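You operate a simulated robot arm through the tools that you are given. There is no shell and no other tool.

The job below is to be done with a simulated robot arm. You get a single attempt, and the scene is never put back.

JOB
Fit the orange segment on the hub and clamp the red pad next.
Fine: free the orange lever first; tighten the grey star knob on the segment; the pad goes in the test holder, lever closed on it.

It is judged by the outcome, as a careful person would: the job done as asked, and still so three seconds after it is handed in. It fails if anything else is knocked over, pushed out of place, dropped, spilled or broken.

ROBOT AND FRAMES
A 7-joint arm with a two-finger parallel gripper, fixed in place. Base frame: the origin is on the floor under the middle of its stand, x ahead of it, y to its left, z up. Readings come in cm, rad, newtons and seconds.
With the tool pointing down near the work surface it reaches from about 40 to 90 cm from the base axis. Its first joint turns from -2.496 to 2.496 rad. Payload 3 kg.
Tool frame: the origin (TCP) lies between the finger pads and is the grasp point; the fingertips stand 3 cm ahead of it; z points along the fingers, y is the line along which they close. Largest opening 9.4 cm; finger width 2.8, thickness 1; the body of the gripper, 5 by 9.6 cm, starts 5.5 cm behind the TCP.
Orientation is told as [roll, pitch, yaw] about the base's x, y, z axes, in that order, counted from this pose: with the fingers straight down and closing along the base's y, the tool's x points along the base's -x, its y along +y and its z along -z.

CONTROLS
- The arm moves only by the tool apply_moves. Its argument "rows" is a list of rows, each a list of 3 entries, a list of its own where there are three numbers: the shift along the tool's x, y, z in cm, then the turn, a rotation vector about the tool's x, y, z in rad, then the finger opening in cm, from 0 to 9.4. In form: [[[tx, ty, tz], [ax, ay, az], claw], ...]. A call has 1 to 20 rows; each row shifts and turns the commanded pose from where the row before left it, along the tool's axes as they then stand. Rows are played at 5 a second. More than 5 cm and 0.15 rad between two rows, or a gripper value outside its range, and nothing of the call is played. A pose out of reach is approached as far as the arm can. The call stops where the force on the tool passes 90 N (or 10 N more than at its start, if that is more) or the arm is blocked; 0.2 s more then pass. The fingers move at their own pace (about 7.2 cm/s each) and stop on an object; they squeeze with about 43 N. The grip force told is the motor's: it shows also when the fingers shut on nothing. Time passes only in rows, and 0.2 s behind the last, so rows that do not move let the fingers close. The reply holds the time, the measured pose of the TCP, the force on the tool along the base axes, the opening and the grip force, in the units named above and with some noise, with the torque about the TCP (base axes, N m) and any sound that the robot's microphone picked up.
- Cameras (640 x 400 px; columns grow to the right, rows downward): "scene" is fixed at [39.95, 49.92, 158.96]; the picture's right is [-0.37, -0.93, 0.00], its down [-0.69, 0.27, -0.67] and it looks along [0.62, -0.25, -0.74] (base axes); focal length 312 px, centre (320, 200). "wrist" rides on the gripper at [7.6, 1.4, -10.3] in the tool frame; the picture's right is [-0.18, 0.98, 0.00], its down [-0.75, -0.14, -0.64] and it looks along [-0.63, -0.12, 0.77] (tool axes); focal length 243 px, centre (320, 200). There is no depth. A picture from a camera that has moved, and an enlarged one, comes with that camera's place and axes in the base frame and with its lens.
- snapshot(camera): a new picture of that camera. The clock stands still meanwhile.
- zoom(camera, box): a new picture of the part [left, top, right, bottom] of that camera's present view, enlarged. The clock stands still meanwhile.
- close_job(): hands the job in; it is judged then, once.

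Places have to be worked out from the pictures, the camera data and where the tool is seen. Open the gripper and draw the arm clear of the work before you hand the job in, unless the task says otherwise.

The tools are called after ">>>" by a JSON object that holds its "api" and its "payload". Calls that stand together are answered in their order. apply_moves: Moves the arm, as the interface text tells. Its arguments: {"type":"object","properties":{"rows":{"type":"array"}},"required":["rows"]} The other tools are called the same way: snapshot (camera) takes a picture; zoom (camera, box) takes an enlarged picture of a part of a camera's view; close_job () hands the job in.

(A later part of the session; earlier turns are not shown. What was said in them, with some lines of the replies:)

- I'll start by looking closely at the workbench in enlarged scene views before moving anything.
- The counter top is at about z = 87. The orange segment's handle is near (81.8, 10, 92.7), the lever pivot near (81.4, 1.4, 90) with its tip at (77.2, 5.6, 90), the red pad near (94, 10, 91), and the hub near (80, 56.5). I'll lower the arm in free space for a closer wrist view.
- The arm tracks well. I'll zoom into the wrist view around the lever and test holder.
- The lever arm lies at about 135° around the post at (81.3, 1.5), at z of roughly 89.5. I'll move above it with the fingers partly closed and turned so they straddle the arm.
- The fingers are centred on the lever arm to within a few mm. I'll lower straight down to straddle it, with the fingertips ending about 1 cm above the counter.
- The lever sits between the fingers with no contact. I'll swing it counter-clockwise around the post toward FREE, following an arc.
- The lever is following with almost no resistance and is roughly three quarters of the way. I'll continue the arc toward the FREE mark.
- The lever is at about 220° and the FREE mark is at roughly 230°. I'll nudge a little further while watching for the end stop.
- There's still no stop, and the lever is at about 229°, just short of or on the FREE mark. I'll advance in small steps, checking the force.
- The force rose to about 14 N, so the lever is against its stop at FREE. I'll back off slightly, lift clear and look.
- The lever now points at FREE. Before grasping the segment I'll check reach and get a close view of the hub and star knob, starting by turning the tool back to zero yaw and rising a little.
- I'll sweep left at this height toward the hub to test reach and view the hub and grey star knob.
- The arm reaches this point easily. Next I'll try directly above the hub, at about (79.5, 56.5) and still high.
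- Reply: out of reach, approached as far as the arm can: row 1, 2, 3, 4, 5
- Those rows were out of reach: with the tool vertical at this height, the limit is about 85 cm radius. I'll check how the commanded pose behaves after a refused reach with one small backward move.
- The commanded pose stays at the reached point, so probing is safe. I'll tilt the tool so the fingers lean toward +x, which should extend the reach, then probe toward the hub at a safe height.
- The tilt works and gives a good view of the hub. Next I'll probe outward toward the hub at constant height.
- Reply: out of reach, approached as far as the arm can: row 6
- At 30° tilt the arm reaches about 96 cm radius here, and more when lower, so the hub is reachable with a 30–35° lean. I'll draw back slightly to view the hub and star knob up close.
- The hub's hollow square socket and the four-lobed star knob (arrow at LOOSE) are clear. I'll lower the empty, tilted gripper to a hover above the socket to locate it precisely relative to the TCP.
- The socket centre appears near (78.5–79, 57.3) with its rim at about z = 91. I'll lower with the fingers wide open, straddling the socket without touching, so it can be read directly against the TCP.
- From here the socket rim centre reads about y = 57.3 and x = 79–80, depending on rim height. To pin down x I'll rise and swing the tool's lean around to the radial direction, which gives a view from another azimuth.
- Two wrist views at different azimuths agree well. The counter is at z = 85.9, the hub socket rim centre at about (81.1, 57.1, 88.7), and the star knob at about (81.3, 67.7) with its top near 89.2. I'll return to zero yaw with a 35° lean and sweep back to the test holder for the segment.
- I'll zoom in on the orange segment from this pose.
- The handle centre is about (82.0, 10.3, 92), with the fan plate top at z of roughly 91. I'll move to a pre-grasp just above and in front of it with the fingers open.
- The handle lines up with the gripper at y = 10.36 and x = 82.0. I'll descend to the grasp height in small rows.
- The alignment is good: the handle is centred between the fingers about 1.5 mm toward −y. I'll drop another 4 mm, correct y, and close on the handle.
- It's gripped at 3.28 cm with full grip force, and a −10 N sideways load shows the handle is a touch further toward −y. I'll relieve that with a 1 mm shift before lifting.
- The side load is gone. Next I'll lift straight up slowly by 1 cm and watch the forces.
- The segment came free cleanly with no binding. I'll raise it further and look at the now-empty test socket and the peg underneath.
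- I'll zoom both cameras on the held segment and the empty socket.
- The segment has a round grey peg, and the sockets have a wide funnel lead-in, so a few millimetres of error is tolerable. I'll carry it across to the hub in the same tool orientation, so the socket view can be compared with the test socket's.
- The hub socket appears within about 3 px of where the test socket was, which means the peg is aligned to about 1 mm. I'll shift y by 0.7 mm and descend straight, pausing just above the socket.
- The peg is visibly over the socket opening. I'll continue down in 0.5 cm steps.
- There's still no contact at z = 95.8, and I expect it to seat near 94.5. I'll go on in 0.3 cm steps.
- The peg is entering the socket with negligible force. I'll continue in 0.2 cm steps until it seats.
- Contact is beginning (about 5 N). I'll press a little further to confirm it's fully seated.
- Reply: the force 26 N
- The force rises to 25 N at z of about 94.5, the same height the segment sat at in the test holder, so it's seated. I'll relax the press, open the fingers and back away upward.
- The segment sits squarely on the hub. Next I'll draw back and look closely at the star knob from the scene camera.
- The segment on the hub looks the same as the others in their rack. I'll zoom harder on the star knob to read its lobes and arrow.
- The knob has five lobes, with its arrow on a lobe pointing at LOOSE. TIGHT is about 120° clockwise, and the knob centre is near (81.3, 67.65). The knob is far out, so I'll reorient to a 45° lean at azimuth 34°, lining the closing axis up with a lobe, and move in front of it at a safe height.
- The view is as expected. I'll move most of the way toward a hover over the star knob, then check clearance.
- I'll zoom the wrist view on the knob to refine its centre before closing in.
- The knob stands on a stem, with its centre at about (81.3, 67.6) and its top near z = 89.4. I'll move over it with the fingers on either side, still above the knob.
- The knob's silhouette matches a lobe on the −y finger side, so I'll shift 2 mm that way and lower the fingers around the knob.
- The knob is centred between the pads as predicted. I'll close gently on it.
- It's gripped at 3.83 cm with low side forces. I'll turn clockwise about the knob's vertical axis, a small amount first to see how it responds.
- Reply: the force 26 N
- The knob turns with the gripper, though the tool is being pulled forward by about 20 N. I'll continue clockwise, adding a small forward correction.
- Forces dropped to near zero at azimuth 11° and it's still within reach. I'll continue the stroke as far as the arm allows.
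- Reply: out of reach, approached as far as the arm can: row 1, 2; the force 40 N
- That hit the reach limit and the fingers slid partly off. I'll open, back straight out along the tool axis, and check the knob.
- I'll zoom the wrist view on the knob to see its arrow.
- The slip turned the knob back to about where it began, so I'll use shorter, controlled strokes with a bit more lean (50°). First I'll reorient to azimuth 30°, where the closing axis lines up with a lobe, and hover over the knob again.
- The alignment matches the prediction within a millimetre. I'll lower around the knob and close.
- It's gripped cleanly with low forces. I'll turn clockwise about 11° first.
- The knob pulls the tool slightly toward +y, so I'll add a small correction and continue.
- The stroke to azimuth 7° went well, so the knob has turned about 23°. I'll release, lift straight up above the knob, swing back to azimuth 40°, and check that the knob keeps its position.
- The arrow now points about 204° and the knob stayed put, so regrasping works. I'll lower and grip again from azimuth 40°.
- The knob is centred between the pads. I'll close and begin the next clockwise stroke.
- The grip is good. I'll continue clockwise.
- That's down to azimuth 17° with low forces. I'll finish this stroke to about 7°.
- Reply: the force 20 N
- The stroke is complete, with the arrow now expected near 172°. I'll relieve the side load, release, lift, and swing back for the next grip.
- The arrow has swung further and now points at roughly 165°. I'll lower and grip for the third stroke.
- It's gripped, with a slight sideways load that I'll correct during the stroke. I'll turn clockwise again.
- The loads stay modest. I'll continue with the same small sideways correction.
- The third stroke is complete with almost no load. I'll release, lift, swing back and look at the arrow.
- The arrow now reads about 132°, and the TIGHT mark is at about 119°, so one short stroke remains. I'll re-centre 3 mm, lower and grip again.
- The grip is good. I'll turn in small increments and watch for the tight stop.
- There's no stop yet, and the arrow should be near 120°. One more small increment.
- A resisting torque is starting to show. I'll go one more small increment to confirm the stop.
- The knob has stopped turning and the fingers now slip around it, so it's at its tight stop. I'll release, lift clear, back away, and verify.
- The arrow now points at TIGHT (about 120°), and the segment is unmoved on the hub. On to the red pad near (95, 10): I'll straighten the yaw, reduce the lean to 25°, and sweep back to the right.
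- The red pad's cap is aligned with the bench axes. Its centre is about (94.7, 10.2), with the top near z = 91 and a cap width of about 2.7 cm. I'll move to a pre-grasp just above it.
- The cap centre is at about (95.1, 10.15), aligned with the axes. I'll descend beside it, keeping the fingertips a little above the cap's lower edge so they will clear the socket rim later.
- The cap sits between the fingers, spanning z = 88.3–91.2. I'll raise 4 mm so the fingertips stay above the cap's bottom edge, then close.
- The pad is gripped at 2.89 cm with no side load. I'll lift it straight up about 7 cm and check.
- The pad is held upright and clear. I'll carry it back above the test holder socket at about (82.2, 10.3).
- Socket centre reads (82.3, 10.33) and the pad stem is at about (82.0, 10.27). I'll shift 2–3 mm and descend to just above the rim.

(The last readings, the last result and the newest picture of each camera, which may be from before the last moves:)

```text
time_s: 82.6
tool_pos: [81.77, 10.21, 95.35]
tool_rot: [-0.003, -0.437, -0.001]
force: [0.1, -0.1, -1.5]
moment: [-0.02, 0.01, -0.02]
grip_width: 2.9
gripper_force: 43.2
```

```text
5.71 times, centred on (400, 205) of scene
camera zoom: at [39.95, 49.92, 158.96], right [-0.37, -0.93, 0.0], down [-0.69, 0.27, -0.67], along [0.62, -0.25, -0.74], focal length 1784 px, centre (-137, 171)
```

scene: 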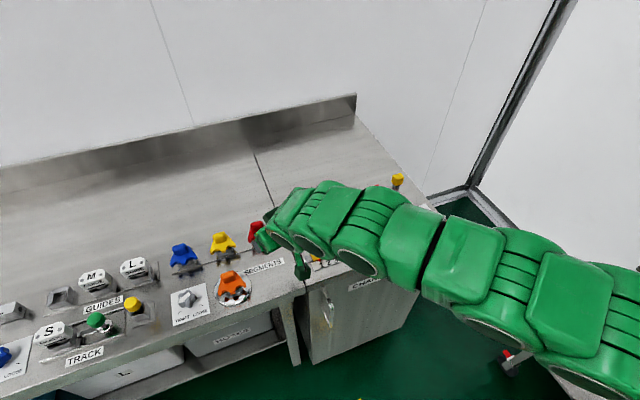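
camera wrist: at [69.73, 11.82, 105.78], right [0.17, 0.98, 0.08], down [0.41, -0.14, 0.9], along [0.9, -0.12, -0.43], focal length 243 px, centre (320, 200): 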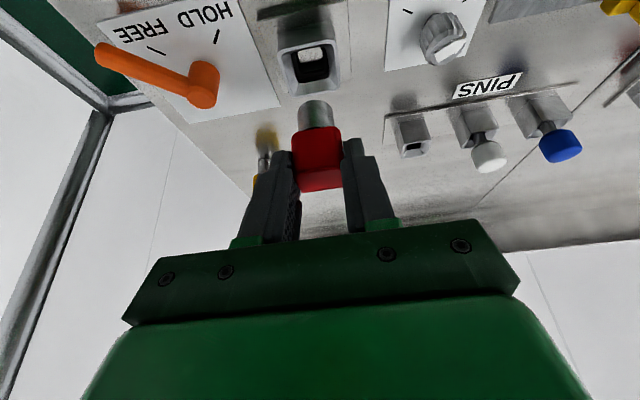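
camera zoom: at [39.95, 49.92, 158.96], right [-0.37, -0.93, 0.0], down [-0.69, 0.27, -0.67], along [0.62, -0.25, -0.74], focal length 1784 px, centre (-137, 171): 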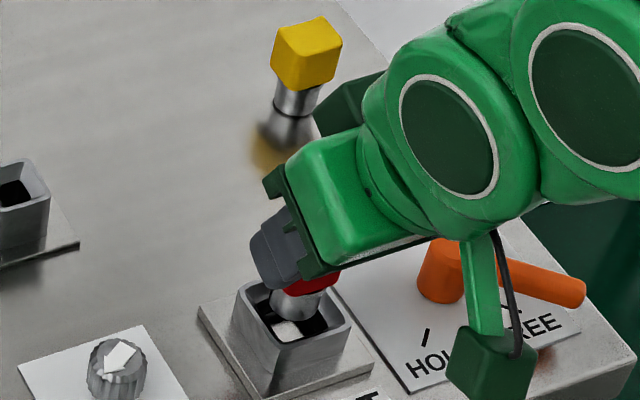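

The stem end is centred over the socket to within 1–2 mm by the wrist view. I'll continue down in 0.5 cm steps.

>>> {"api": "apply_moves", "payload": {"rows": [[[0.26, 0, 0.43], [0, 0, 0], 2], [[0.21, 0, 0.453], [0, 0, 0], 2], [[0.21, 0, 0.453], [0, 0, 0], 2]]}}

>>> {"api": "zoom", "payload": {"camera": "wrist", "box": [220, 50, 420, 190]}}

>>> {"api": "zoom", "payload": {"camera": "scene", "box": [380, 190, 430, 235]}}

```text
time_s: 83.4
tool_pos: [81.64, 10.29, 93.89]
tool_rot: [0.0, -0.441, 0.0]
force: [0.1, -0.6, -0.5]
moment: [-0.02, 0.02, 0.0]
grip_width: 2.87
gripper_force: 43.2
```

```text
2.86 times, centred on (320, 120) of wrist
camera zoom: at [70.2, 11.87, 99.91], right [0.17, 0.98, 0.08], down [0.41, -0.14, 0.9], along [0.9, -0.12, -0.43], focal length 693 px, centre (320, 429)
```

zoom: 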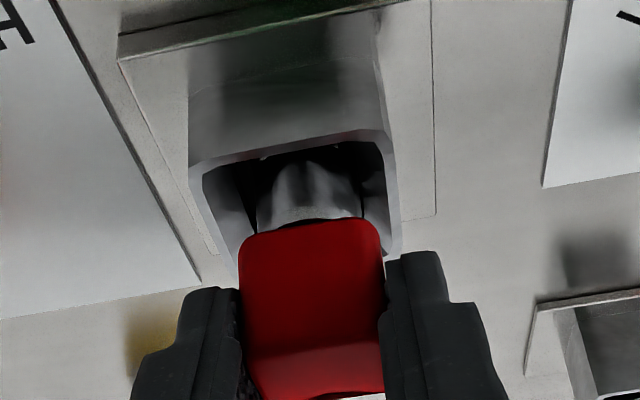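

```text
8.89 times, centred on (405, 212) of scene
camera zoom: at [39.95, 49.92, 158.96], right [-0.37, -0.93, 0.0], down [-0.69, 0.27, -0.67], along [0.62, -0.25, -0.74], focal length 2776 px, centre (-436, 89)
```

zoom: 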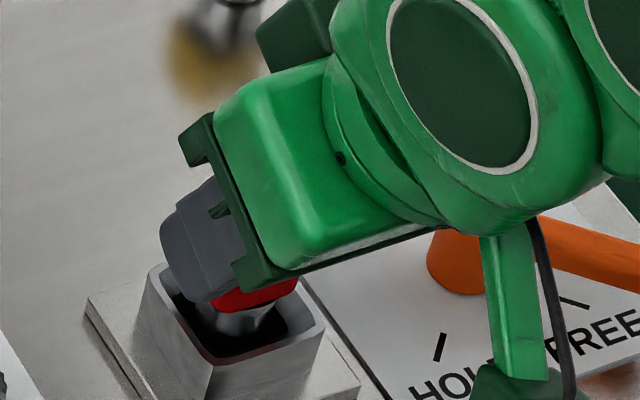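

The stem is going into the funnel with no contact force. I'll continue in 0.3 cm steps until it seats.

>>> {"api": "apply_moves", "payload": {"rows": [[[0.127, 0, 0.272], [0, 0, 0], 2], [[0.127, 0, 0.272], [0, 0, 0], 2], [[0.127, 0, 0.272], [0, 0, 0], 2]]}}

>>> {"api": "zoom", "payload": {"camera": "wrist", "box": [220, 50, 420, 190]}}

```text
time_s: 84.2
tool_pos: [81.65, 10.27, 93.07]
tool_rot: [-0.002, -0.44, -0.002]
force: [-6.7, -10.0, 16.3]
moment: [-0.58, 0.33, -0.11]
grip_width: 2.87
gripper_force: 42.9
```

```text
2.86 times, centred on (320, 120) of wrist
camera zoom: at [70.17, 11.92, 99.1], right [0.17, 0.98, 0.08], down [0.41, -0.14, 0.9], along [0.9, -0.12, -0.42], focal length 693 px, centre (320, 429)
```

zoom: 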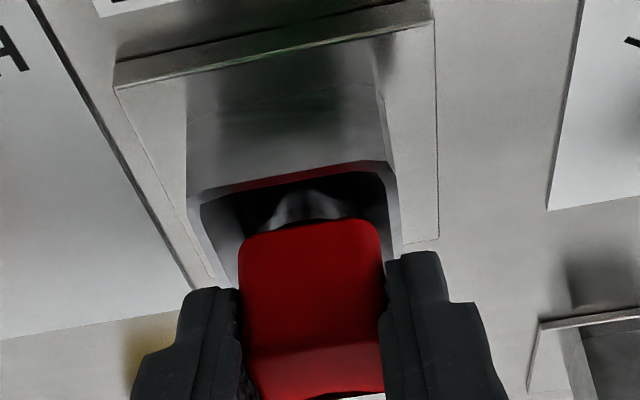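

There's light contact on the +x/+y side of the funnel. I'll shift about 1 mm toward −x and −y and keep lowering gently.

>>> {"api": "apply_moves", "payload": {"rows": [[[0.109, -0.12, -0.051], [0, 0, 0], 2], [[0.085, 0, 0.181], [0, 0, 0], 2]]}}

```text
time_s: 84.8
tool_pos: [81.59, 10.35, 93.12]
tool_rot: [0.0, -0.446, -0.002]
force: [-0.3, 2.5, 42.4]
moment: [0.09, 0.15, -0.03]
grip_width: 2.89
gripper_force: 42.7
```

The force is now purely vertical (42 N) and the stem end is at z of about 86.8, the same floor depth the segment's peg had. So the pad is seated. I'll relax the press and look before releasing.

>>> {"api": "apply_moves", "payload": {"rows": [[[-0.085, 0, -0.181], [0, 0, 0], 2]]}}

>>> {"api": "zoom", "payload": {"camera": "wrist", "box": [220, 50, 420, 190]}}

>>> {"api": "zoom", "payload": {"camera": "scene", "box": [380, 190, 430, 235]}}

```text
time_s: 85.2
tool_pos: [81.71, 10.34, 93.08]
tool_rot: [0.001, -0.443, -0.002]
force: [22.6, 10.3, 25.6]
moment: [0.41, -1.31, 0.05]
grip_width: 2.89
gripper_force: 43.0
```

```text
2.86 times, centred on (320, 120) of wrist
camera zoom: at [70.14, 11.88, 99.06], right [0.17, 0.98, 0.08], down [0.41, -0.14, 0.9], along [0.9, -0.12, -0.42], focal length 693 px, centre (320, 429)
```

zoom: 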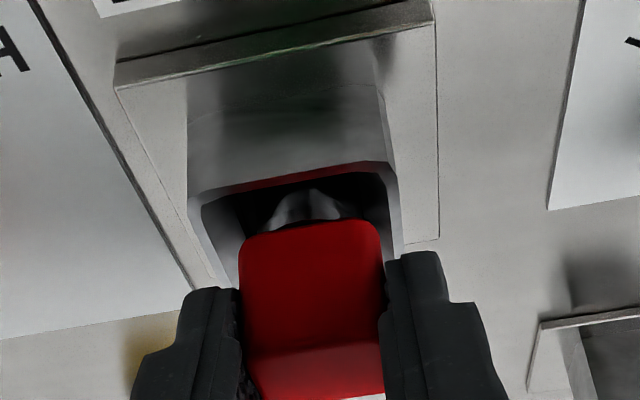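

```text
8.89 times, centred on (405, 212) of scene
camera zoom: at [39.95, 49.92, 158.96], right [-0.37, -0.93, 0.0], down [-0.69, 0.27, -0.67], along [0.62, -0.25, -0.74], focal length 2776 px, centre (-436, 89)
```

zoom: 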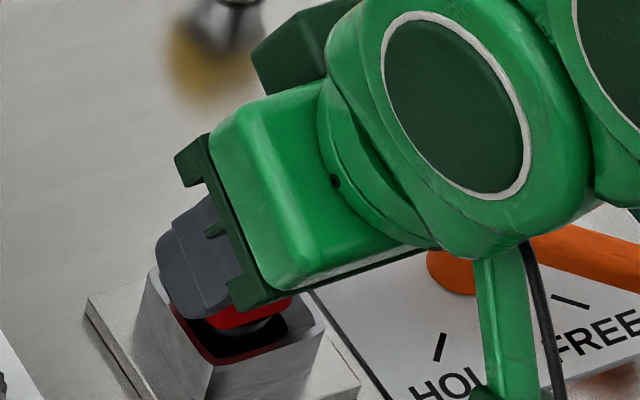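

The cap sits just above the rim with the stem inside. I'll ease the residual side load and then open the fingers.

>>> {"api": "apply_moves", "payload": {"rows": [[[-0.15, 0.06, -0.04], [0, 0, 0], 2], [[0, 0, 0], [0, 0, 0], 2]]}}

```text
time_s: 85.8
tool_pos: [81.63, 10.35, 93.14]
tool_rot: [-0.002, -0.437, -0.001]
force: [8.8, 5.8, 18.4]
moment: [0.14, -0.76, 0.09]
grip_width: 2.89
gripper_force: 42.8
```

The loads are lower. I'll press down once more from this centred position to be sure it's at the bottom.

>>> {"api": "apply_moves", "payload": {"rows": [[[0.085, 0, 0.181], [0, 0, 0], 2], [[0.085, 0, 0.181], [0, 0, 0], 2]]}}

```text
time_s: 86.4
tool_pos: [81.64, 10.22, 92.93]
tool_rot: [-0.001, -0.444, -0.002]
force: [-12.3, 4.2, 55.3]
moment: [-0.06, -0.32, 0.1]
grip_width: 2.92
gripper_force: 42.6
```

It's at a hard stop under 55 N, so the pad is fully seated. I'll relax, open, and lift away straight up.

>>> {"api": "apply_moves", "payload": {"rows": [[[-0.12, 0, -0.25], [0, 0, 0], 2], [[0, 0, 0], [0, 0, 0], 4], [[0, 0, 0], [0, 0, 0], 5.5], [[0, 0, 0], [0, 0, 0], 5.5], [[-0.423, 0, -0.906], [0, 0, 0], 5.5], [[-0.846, 0, -1.81], [0, 0, 0], 5.5], [[-1.06, 0, -2.26], [0, 0, 0], 5.5], [[-1.06, 0, -2.26], [0, 0, 0], 5.5]]}}

>>> {"api": "snapshot", "payload": {"camera": "wrist"}}

>>> {"api": "zoom", "payload": {"camera": "wrist", "box": [220, 0, 420, 140]}}

>>> {"api": "zoom", "payload": {"camera": "scene", "box": [360, 170, 440, 240]}}

```text
time_s: 88.2
tool_pos: [81.43, 10.33, 100.89]
tool_rot: [-0.002, -0.44, -0.002]
force: [-0.4, 0.5, -0.6]
moment: [0.02, -0.01, 0.0]
grip_width: 5.46
gripper_force: 0.0
```

```text
taken
camera wrist: at [70.09, 11.85, 106.93], right [0.17, 0.98, 0.08], down [0.41, -0.14, 0.9], along [0.9, -0.12, -0.43], focal length 243 px, centre (320, 200)
```

wrist: 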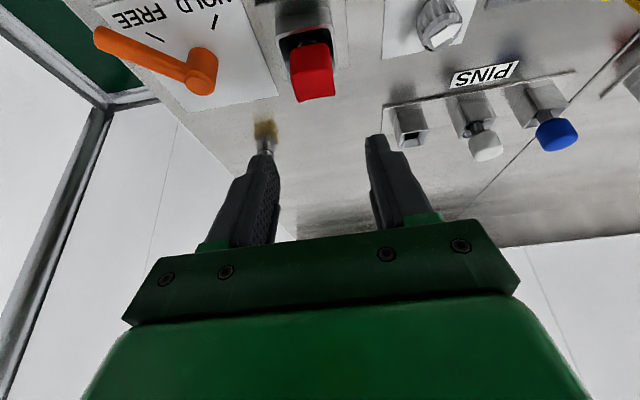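

```text
2.86 times, centred on (320, 70) of wrist
camera zoom: at [70.09, 11.85, 106.93], right [0.17, 0.98, 0.08], down [0.41, -0.14, 0.9], along [0.9, -0.12, -0.43], focal length 693 px, centre (320, 571)
```

zoom: 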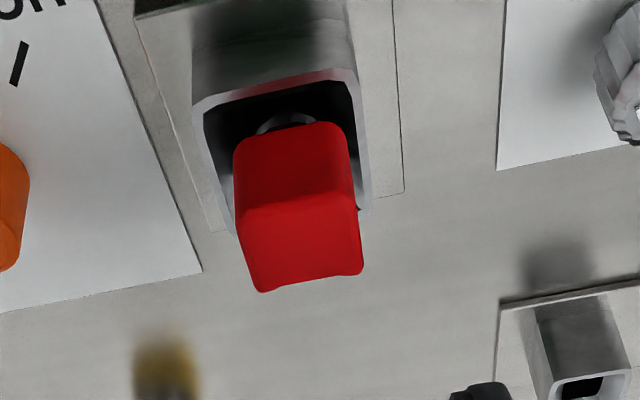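

```text
5.71 times, centred on (400, 205) of scene
camera zoom: at [39.95, 49.92, 158.96], right [-0.37, -0.93, 0.0], down [-0.69, 0.27, -0.67], along [0.62, -0.25, -0.74], focal length 1784 px, centre (-137, 171)
```

zoom: 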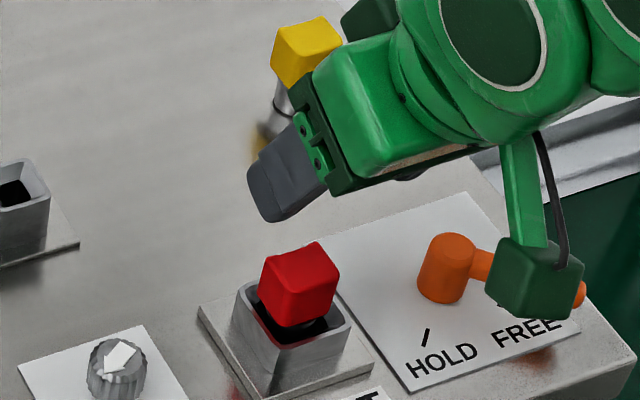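

The pad stands upright in the test holder. Next is the lever: I'll return the tool to vertical, turn it to match the lever's FREE direction, and hover above the lever arm.

>>> {"api": "apply_moves", "payload": {"rows": [[[0, 0, 0], [0, 0.1467, 0], 5], [[0, 0, 0], [0, 0.1467, 0], 4], [[0, 0, 0], [0, 0.1467, 0], 3.2], [[0.73, -3.77, 0.5], [0, 0, 0], 3.2], [[0.73, -3.77, 0.5], [0, 0, 0], 3.2], [[0.74, -3.76, 0.5], [0, 0, 0], 3.2], [[0, 0, 0], [0, 0, -0.131], 3.2], [[0, 0, 0], [0, 0, -0.131], 3.2], [[0, 0, 0], [0, 0, -0.131], 3.2], [[0, 0, 0], [0, 0, -0.131], 3.2], [[0, 0, 0], [0, 0, -0.131], 3.2], [[0, 0, 0], [0, 0, -0.131], 3.2]]}}

>>> {"api": "snapshot", "payload": {"camera": "wrist"}}

>>> {"api": "zoom", "payload": {"camera": "wrist", "box": [220, 50, 440, 210]}}

>>> {"api": "zoom", "payload": {"camera": "scene", "box": [360, 170, 440, 240]}}

```text
time_s: 90.8
tool_pos: [79.33, -0.98, 99.48]
tool_rot: [0.001, 0.001, 0.787]
force: [0.2, -0.2, 1.0]
moment: [0.0, 0.02, 0.0]
grip_width: 3.18
gripper_force: 0.0
```

```text
taken
camera wrist: at [72.78, -5.23, 109.71], right [-0.57, 0.82, 0.0], down [0.63, 0.43, 0.64], along [0.53, 0.36, -0.77], focal length 243 px, centre (320, 200)
```

wrist: 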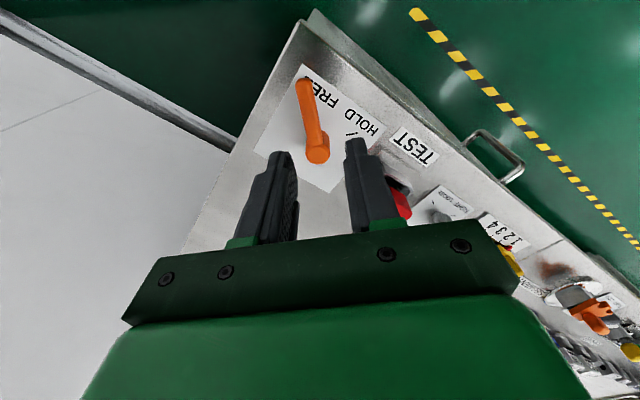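

```text
2.50 times, centred on (330, 130) of wrist
camera zoom: at [72.78, -5.23, 109.71], right [-0.57, 0.82, 0.0], down [0.63, 0.43, 0.64], along [0.53, 0.36, -0.77], focal length 606 px, centre (295, 375)
```

zoom: 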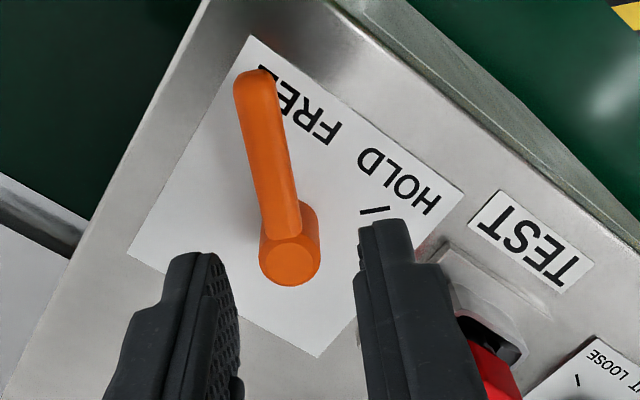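

```text
5.71 times, centred on (400, 205) of scene
camera zoom: at [39.95, 49.92, 158.96], right [-0.37, -0.93, 0.0], down [-0.69, 0.27, -0.67], along [0.62, -0.25, -0.74], focal length 1784 px, centre (-137, 171)
```

zoom: 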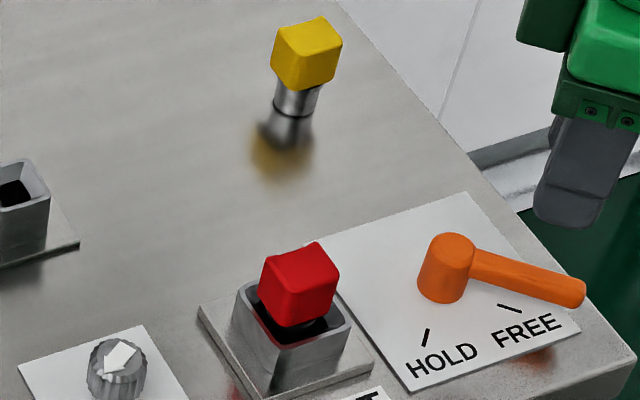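

The lever arm is about 0.8 cm toward the left finger. I'll centre on it and lower so the fingers straddle it.

>>> {"api": "apply_moves", "payload": {"rows": [[[0.25, -0.75, 0.5], [0, 0, 0], 3.2], [[0, 0, 2.3], [0, 0, 0], 3.2], [[0, 0, 2.3], [0, 0, 0], 3.2]]}}

>>> {"api": "zoom", "payload": {"camera": "wrist", "box": [220, 70, 440, 230]}}

```text
time_s: 91.6
tool_pos: [79.68, -1.59, 94.37]
tool_rot: [-0.001, 0.002, 0.784]
force: [0.1, 0.3, 0.2]
moment: [0.0, 0.0, 0.02]
grip_width: 3.19
gripper_force: 0.2
```

```text
2.50 times, centred on (330, 150) of wrist
camera zoom: at [73.19, -5.85, 104.61], right [-0.56, 0.83, 0.0], down [0.63, 0.43, 0.64], along [0.53, 0.36, -0.77], focal length 606 px, centre (295, 325)
```

zoom: 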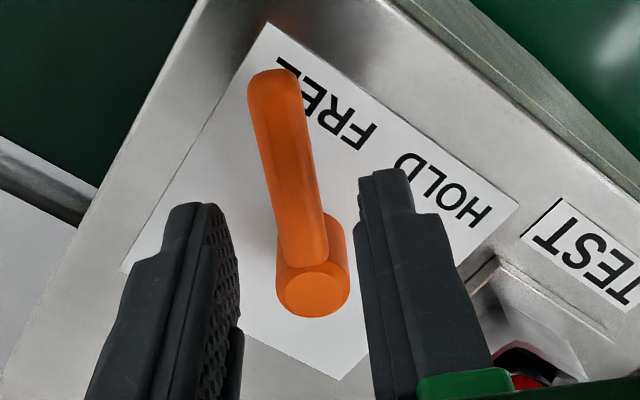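

It's nearly centred. I'll shift another 2–3 mm and finish lowering around the arm.

>>> {"api": "apply_moves", "payload": {"rows": [[[0, -0.25, 0.5], [0, 0, 0], 3.2], [[0, 0, 1.5], [0, 0, 0], 3.2], [[0, 0, 1.2], [0, 0, 0], 3.2], [[0, 0, 0.8], [0, 0, 0], 3.2]]}}

>>> {"api": "zoom", "payload": {"camera": "wrist", "box": [220, 70, 440, 230]}}

>>> {"api": "zoom", "payload": {"camera": "scene", "box": [370, 170, 450, 240]}}

```text
time_s: 92.6
tool_pos: [79.81, -1.81, 90.41]
tool_rot: [-0.001, 0.002, 0.784]
force: [-0.1, 0.5, -0.2]
moment: [-0.02, -0.02, 0.03]
grip_width: 3.19
gripper_force: 0.0
```

```text
2.50 times, centred on (330, 150) of wrist
camera zoom: at [73.26, -6.09, 100.63], right [-0.56, 0.83, 0.0], down [0.63, 0.43, 0.64], along [0.53, 0.36, -0.77], focal length 606 px, centre (295, 325)
```

zoom: 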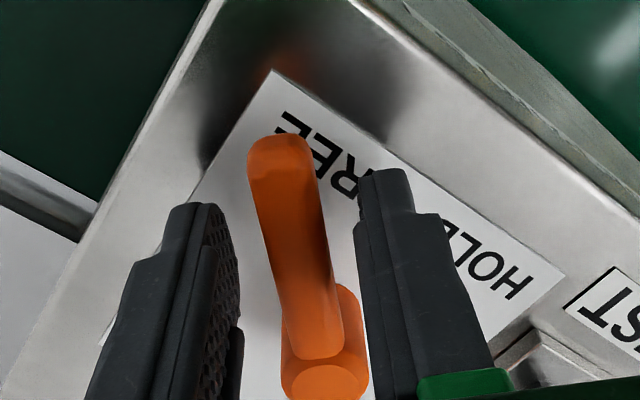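

```text
5.71 times, centred on (410, 205) of scene
camera zoom: at [39.95, 49.92, 158.96], right [-0.37, -0.93, 0.0], down [-0.69, 0.27, -0.67], along [0.62, -0.25, -0.74], focal length 1784 px, centre (-194, 171)
```

zoom: 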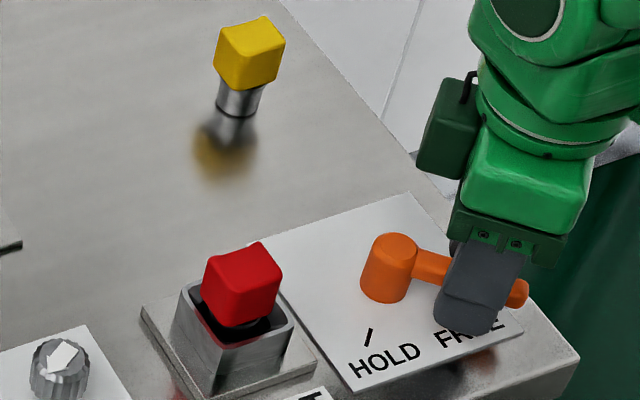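

The lever is between the fingers with no contact. I'll swing it clockwise around the post toward HOLD.

>>> {"api": "apply_moves", "payload": {"rows": [[[0.019, 0.452, 0], [0, 0, 0.13], 3.2], [[0.019, 0.452, 0], [0, 0, 0.13], 3.2], [[0.019, 0.452, 0], [0, 0, 0.13], 3.2], [[0.019, 0.452, 0], [0, 0, 0.13], 3.2], [[0.019, 0.452, 0], [0, 0, 0.13], 3.2], [[0.019, 0.452, 0], [0, 0, 0.13], 3.2], [[0.019, 0.452, 0], [0, 0, 0.13], 3.2], [[0.019, 0.452, 0], [0, 0, 0.13], 3.2], [[0.019, 0.452, 0], [0, 0, 0.13], 3.2]]}}

>>> {"api": "zoom", "payload": {"camera": "wrist", "box": [220, 70, 440, 230]}}

>>> {"api": "zoom", "payload": {"camera": "scene", "box": [370, 170, 450, 240]}}

```text
time_s: 94.6
tool_pos: [78.74, 1.83, 90.45]
tool_rot: [-0.003, 0.001, -0.386]
force: [-0.1, -0.2, -0.5]
moment: [0.03, 0.01, 0.03]
grip_width: 3.23
gripper_force: 0.1
```

```text
2.50 times, centred on (330, 150) of wrist
camera zoom: at [72.05, 6.13, 100.73], right [0.54, 0.84, 0.0], down [0.65, -0.42, 0.64], along [0.54, -0.35, -0.77], focal length 606 px, centre (295, 325)
```

zoom: 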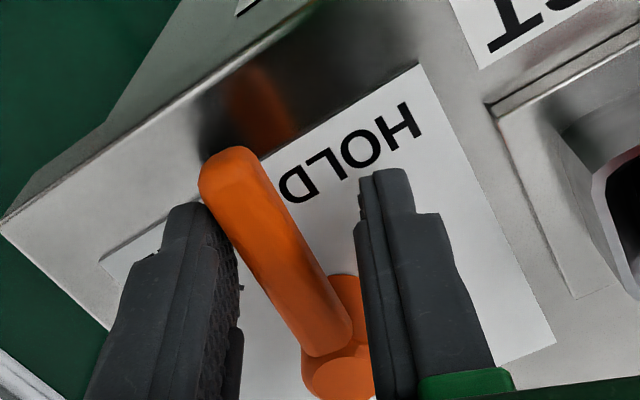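

```text
5.71 times, centred on (410, 205) of scene
camera zoom: at [39.95, 49.92, 158.96], right [-0.37, -0.93, 0.0], down [-0.69, 0.27, -0.67], along [0.62, -0.25, -0.74], focal length 1784 px, centre (-194, 171)
```

zoom: 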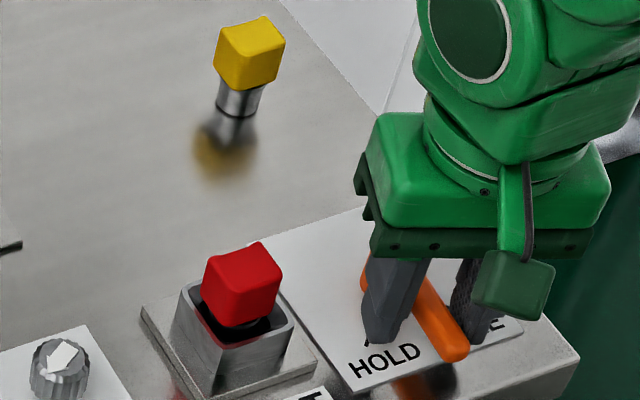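

The lever follows with no resistance and is past halfway. I'll continue the arc toward HOLD.

>>> {"api": "apply_moves", "payload": {"rows": [[[0.019, 0.452, 0], [0, 0, 0.13], 3.2], [[0.019, 0.452, 0], [0, 0, 0.13], 3.2], [[0.019, 0.452, 0], [0, 0, 0.13], 3.2], [[0.019, 0.452, 0], [0, 0, 0.13], 3.2]]}}

>>> {"api": "zoom", "payload": {"camera": "wrist", "box": [220, 70, 440, 230]}}

>>> {"api": "zoom", "payload": {"camera": "scene", "box": [370, 170, 450, 240]}}

```text
time_s: 95.6
tool_pos: [79.66, 3.29, 90.41]
tool_rot: [-0.003, -0.001, -0.907]
force: [0.8, -0.1, -0.3]
moment: [0.0, -0.01, 0.03]
grip_width: 3.25
gripper_force: 0.4
```

```text
2.50 times, centred on (330, 150) of wrist
camera zoom: at [75.89, 10.31, 100.59], right [0.89, 0.46, 0.0], down [0.35, -0.68, 0.64], along [0.29, -0.57, -0.77], focal length 606 px, centre (295, 325)
```

zoom: 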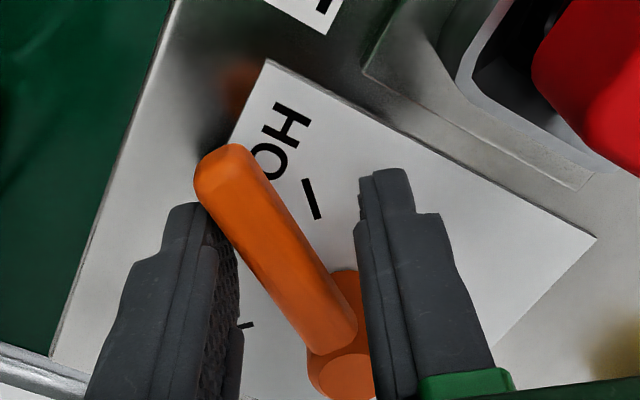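

```text
5.71 times, centred on (410, 205) of scene
camera zoom: at [39.95, 49.92, 158.96], right [-0.37, -0.93, 0.0], down [-0.69, 0.27, -0.67], along [0.62, -0.25, -0.74], focal length 1784 px, centre (-194, 171)
```

zoom: 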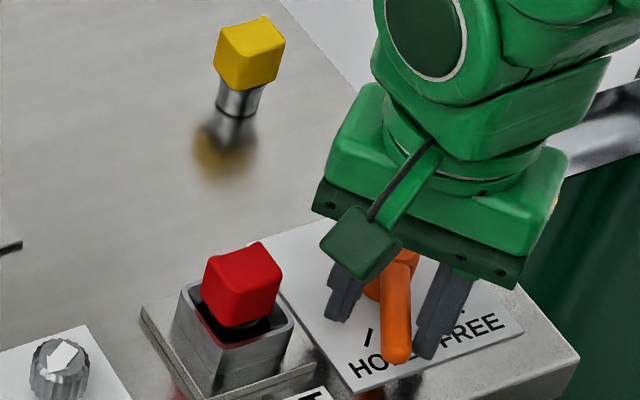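

The lever is at about 150°, with the HOLD mark just ahead and clear space beside the pad holder. I'll continue in smaller steps to find the stop.

>>> {"api": "apply_moves", "payload": {"rows": [[[0.019, 0.452, 0], [0, 0, 0.13], 3.2], [[0.012, 0.28, 0], [0, 0, 0.08], 3.2]]}}

>>> {"api": "zoom", "payload": {"camera": "wrist", "box": [220, 70, 440, 230]}}

```text
time_s: 96.2
tool_pos: [80.25, 3.71, 90.45]
tool_rot: [-0.003, -0.001, -1.119]
force: [-0.2, -0.3, -0.5]
moment: [0.02, 0.02, 0.0]
grip_width: 3.25
gripper_force: 0.4
```

```text
2.50 times, centred on (330, 150) of wrist
camera zoom: at [78.06, 11.35, 100.67], right [0.96, 0.26, 0.0], down [0.2, -0.74, 0.64], along [0.17, -0.62, -0.77], focal length 606 px, centre (295, 325)
```

zoom: 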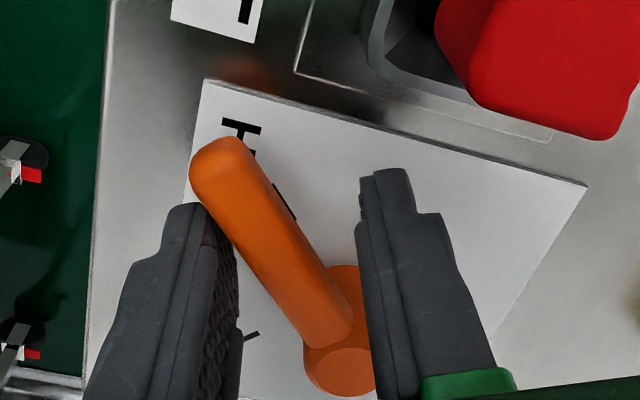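

The lever is nearly over the HOLD mark with no stop yet. I'll take small steps from here.

>>> {"api": "apply_moves", "payload": {"rows": [[[0.012, 0.28, 0], [0, 0, 0.08], 3.2], [[0.008, 0.21, 0], [0, 0, 0.06], 3.2]]}}

>>> {"api": "zoom", "payload": {"camera": "wrist", "box": [220, 70, 440, 230]}}

>>> {"api": "zoom", "payload": {"camera": "scene", "box": [370, 170, 450, 240]}}

```text
time_s: 96.8
tool_pos: [80.58, 3.78, 90.43]
tool_rot: [-0.004, -0.001, -1.258]
force: [-11.6, -23.9, 0.6]
moment: [-0.24, 0.14, 0.72]
grip_width: 4.28
gripper_force: 9.4
```

```text
2.50 times, centred on (330, 150) of wrist
camera zoom: at [79.51, 11.6, 100.64], right [0.99, 0.13, 0.0], down [0.1, -0.76, 0.64], along [0.08, -0.64, -0.77], focal length 606 px, centre (295, 325)
```

zoom: 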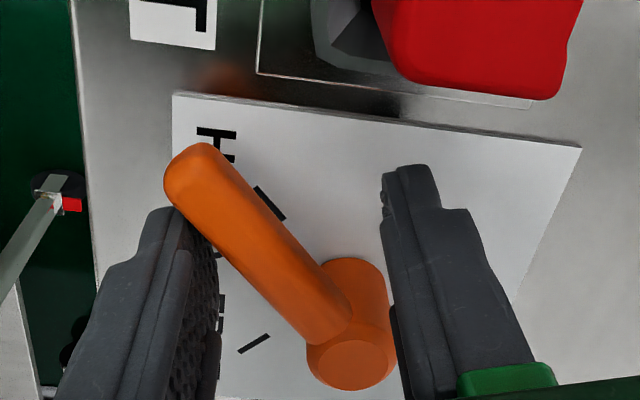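

```text
5.71 times, centred on (410, 205) of scene
camera zoom: at [39.95, 49.92, 158.96], right [-0.37, -0.93, 0.0], down [-0.69, 0.27, -0.67], along [0.62, -0.25, -0.74], focal length 1784 px, centre (-194, 171)
```

zoom: 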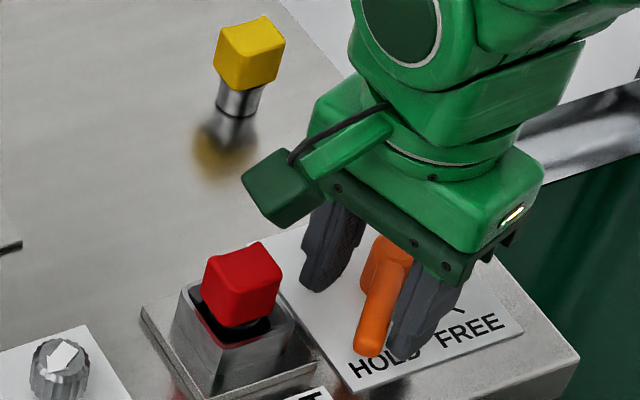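

The force rose to about 27 N: the lever is at its HOLD stop, matching its original closed position in the scene view. I'll back off slightly and lift straight up.

>>> {"api": "apply_moves", "payload": {"rows": [[[-0.012, -0.2, 0], [0, 0, -0.06], 4.0], [[-0.005, -0.1, 0], [0, 0, -0.03], 4.0], [[0, 0, -1.5], [0, 0, 0], 4.0], [[0, 0, -3], [0, 0, 0], 4.0], [[0, 0, -3.5], [0, 0, 0], 4.0], [[0, 0, -4], [0, 0, 0], 4.0]]}}

>>> {"api": "zoom", "payload": {"camera": "scene", "box": [350, 160, 460, 250]}}

>>> {"api": "snapshot", "payload": {"camera": "wrist"}}

```text
time_s: 98.2
tool_pos: [80.39, 4.11, 102.29]
tool_rot: [-0.003, 0.002, -1.165]
force: [0.7, -1.0, -0.3]
moment: [0.03, 0.02, -0.04]
grip_width: 4.02
gripper_force: 0.0
```

```text
4.44 times, centred on (405, 205) of scene
camera zoom: at [39.95, 49.92, 158.96], right [-0.37, -0.93, 0.0], down [-0.69, 0.27, -0.67], along [0.62, -0.25, -0.74], focal length 1388 px, centre (-58, 178)
```

zoom: 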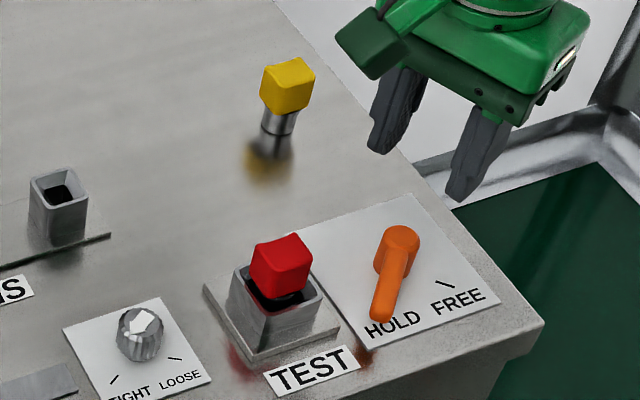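

```text
taken
camera wrist: at [78.57, 11.68, 112.48], right [0.98, 0.22, 0.0], down [0.17, -0.75, 0.64], along [0.14, -0.63, -0.77], focal length 243 px, centre (320, 200)
```

wrist: 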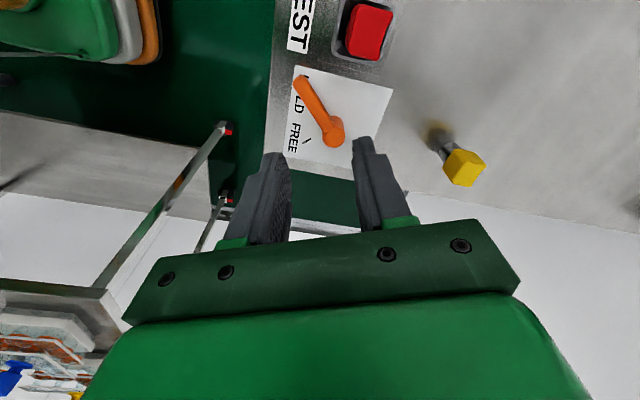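

The lever points at HOLD with the pad in the holder. I'll zoom in to check the pad is upright and that everything else is undisturbed.

>>> {"api": "zoom", "payload": {"camera": "scene", "box": [380, 195, 430, 240]}}

>>> {"api": "zoom", "payload": {"camera": "wrist", "box": [270, 0, 430, 120]}}

>>> {"api": "zoom", "payload": {"camera": "scene", "box": [150, 210, 310, 330]}}

>>> {"api": "snapshot", "payload": {"camera": "scene"}}

```text
8.89 times, centred on (405, 218) of scene
camera zoom: at [39.95, 49.92, 158.96], right [-0.37, -0.93, 0.0], down [-0.69, 0.27, -0.67], along [0.62, -0.25, -0.74], focal length 2776 px, centre (-436, 44)
```

zoom: 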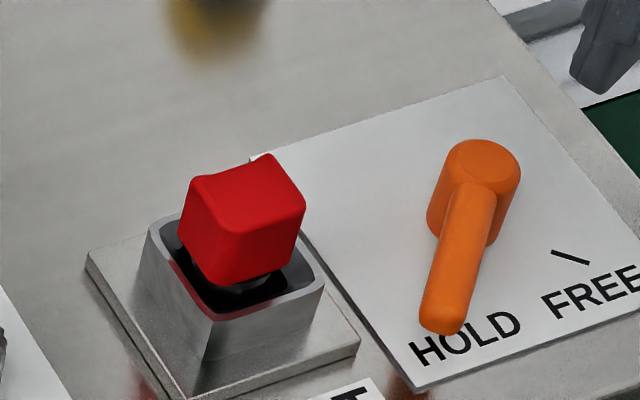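

```text
3.33 times, centred on (350, 60) of wrist
camera zoom: at [78.57, 11.68, 112.48], right [0.98, 0.22, 0.0], down [0.17, -0.75, 0.64], along [0.14, -0.63, -0.77], focal length 809 px, centre (220, 667)
```

zoom: 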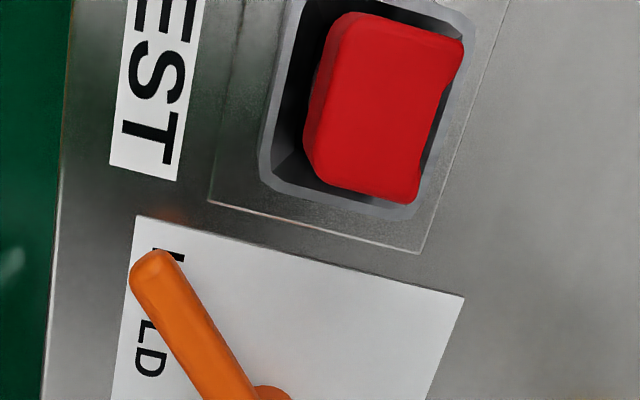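

```text
3.33 times, centred on (230, 270) of scene
camera zoom: at [39.95, 49.92, 158.96], right [-0.37, -0.93, 0.0], down [-0.69, 0.27, -0.67], along [0.62, -0.25, -0.74], focal length 1041 px, centre (620, -33)
```

zoom: 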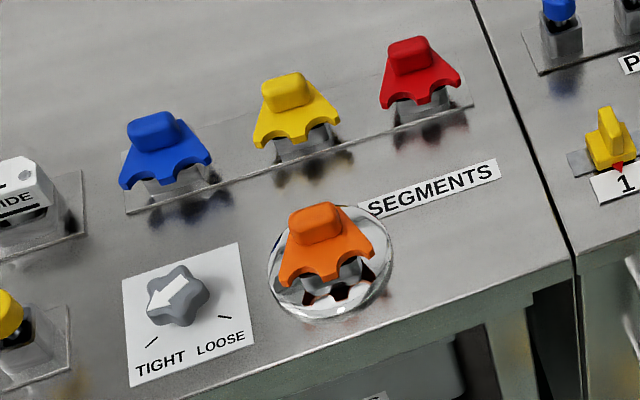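

```text
taken
```

scene: 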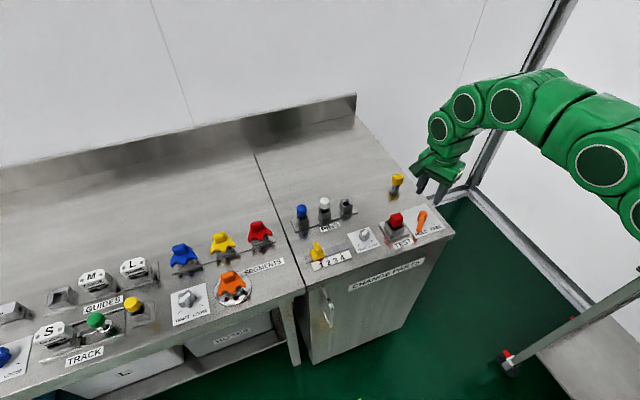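

Everything matches: the segment is on the hub with its knob at TIGHT, the pad is in the test holder, and the lever is at HOLD, with nothing else disturbed. I'll raise the arm, open the gripper and draw back clear of the work.

>>> {"api": "apply_moves", "payload": {"rows": [[[0, 0, -4], [0, 0, 0], 6], [[0, 0, -4], [0, 0, 0], 9], [[0, 0, -2], [0, 0, -0.1456], 9], [[0, 0, 0], [0, 0, -0.1456], 9], [[0, 0, 0], [0, 0, -0.1456], 9], [[0, 0, 0], [0, 0, -0.1456], 9], [[0, 0, 0], [0, 0, -0.1456], 9], [[0, 0, 0], [0, 0, -0.1456], 9], [[0, 0, 0], [0, 0, -0.1456], 9], [[0, 0, 0], [0, 0, -0.1456], 9], [[4, 0, -1], [0, 0, 0], 9], [[4, 0, -1], [0, 0, 0], 9], [[4, 0, 0], [0, 0, 0], 9], [[0, 0, 0], [0, 0, 0], 9]]}}

>>> {"api": "snapshot", "payload": {"camera": "wrist"}}

>>> {"api": "snapshot", "payload": {"camera": "scene"}}

>>> {"api": "zoom", "payload": {"camera": "scene", "box": [350, 160, 460, 250]}}

```text
time_s: 101.2
tool_pos: [68.52, 4.04, 114.49]
tool_rot: [-0.001, 0.001, -0.002]
force: [-0.9, 0.5, 0.6]
moment: [0.0, 0.04, -0.05]
grip_width: 9.0
gripper_force: 0.1
```

```text
taken
camera wrist: at [60.72, 5.55, 124.71], right [0.19, 0.98, 0.0], down [0.75, -0.14, 0.64], along [0.63, -0.12, -0.77], focal length 243 px, centre (320, 200)
```

wrist: 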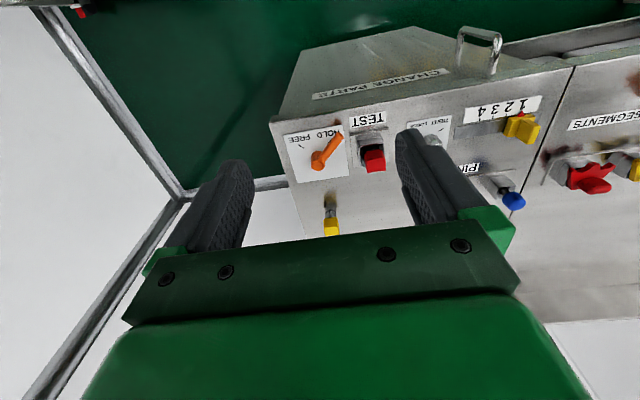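

```text
taken
```

scene: 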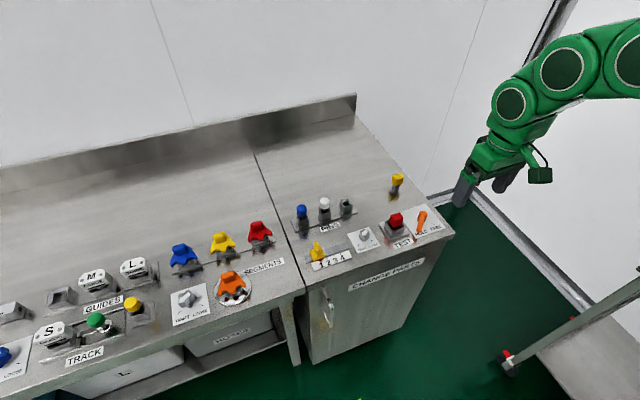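

```text
4.44 times, centred on (405, 205) of scene
camera zoom: at [39.95, 49.92, 158.96], right [-0.37, -0.93, 0.0], down [-0.69, 0.27, -0.67], along [0.62, -0.25, -0.74], focal length 1388 px, centre (-58, 178)
```

zoom: 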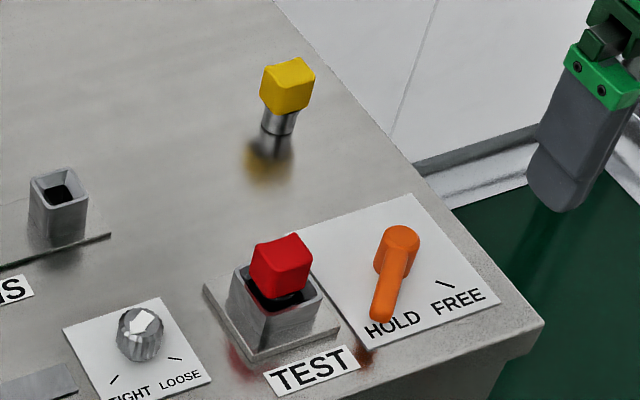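

The arm is clear and the gripper is open. The orange segment is on the hub with the star knob at TIGHT, and the red pad is in the test holder with the lever back at its original HOLD angle. All other parts look unmoved, so I'm handing the job in.

>>> {"api": "close_job", "payload": {}}

```text
The job is handed in.
```

The job is done and handed in. The orange segment is on the hub with its grey star knob tightened, and the red pad is in the test holder with the lever closed on it.

- **Orange lever:** I swung it to FREE first, until it met its stop, before lifting the segment.
- **Segment:** It came out of the test holder cleanly and seated on the hub at the same height it had before.
- **Star knob:** It took four successful turns, because it sits at the edge of the arm's reach. An earlier attempt slipped off and left the knob about where it started. It now rests against its stop with the arrow at TIGHT.
- **Red pad:** It stands upright in the test holder and didn't move any deeper when pressed with about 55 N.
- **Lever on the pad:** It is back at HOLD against its stop, at the same angle as at the start.

In the last pictures everything else looked undisturbed, and the arm was drawn clear with the gripper open. I had no result back from the judging beyond confirmation that the job was handed in.
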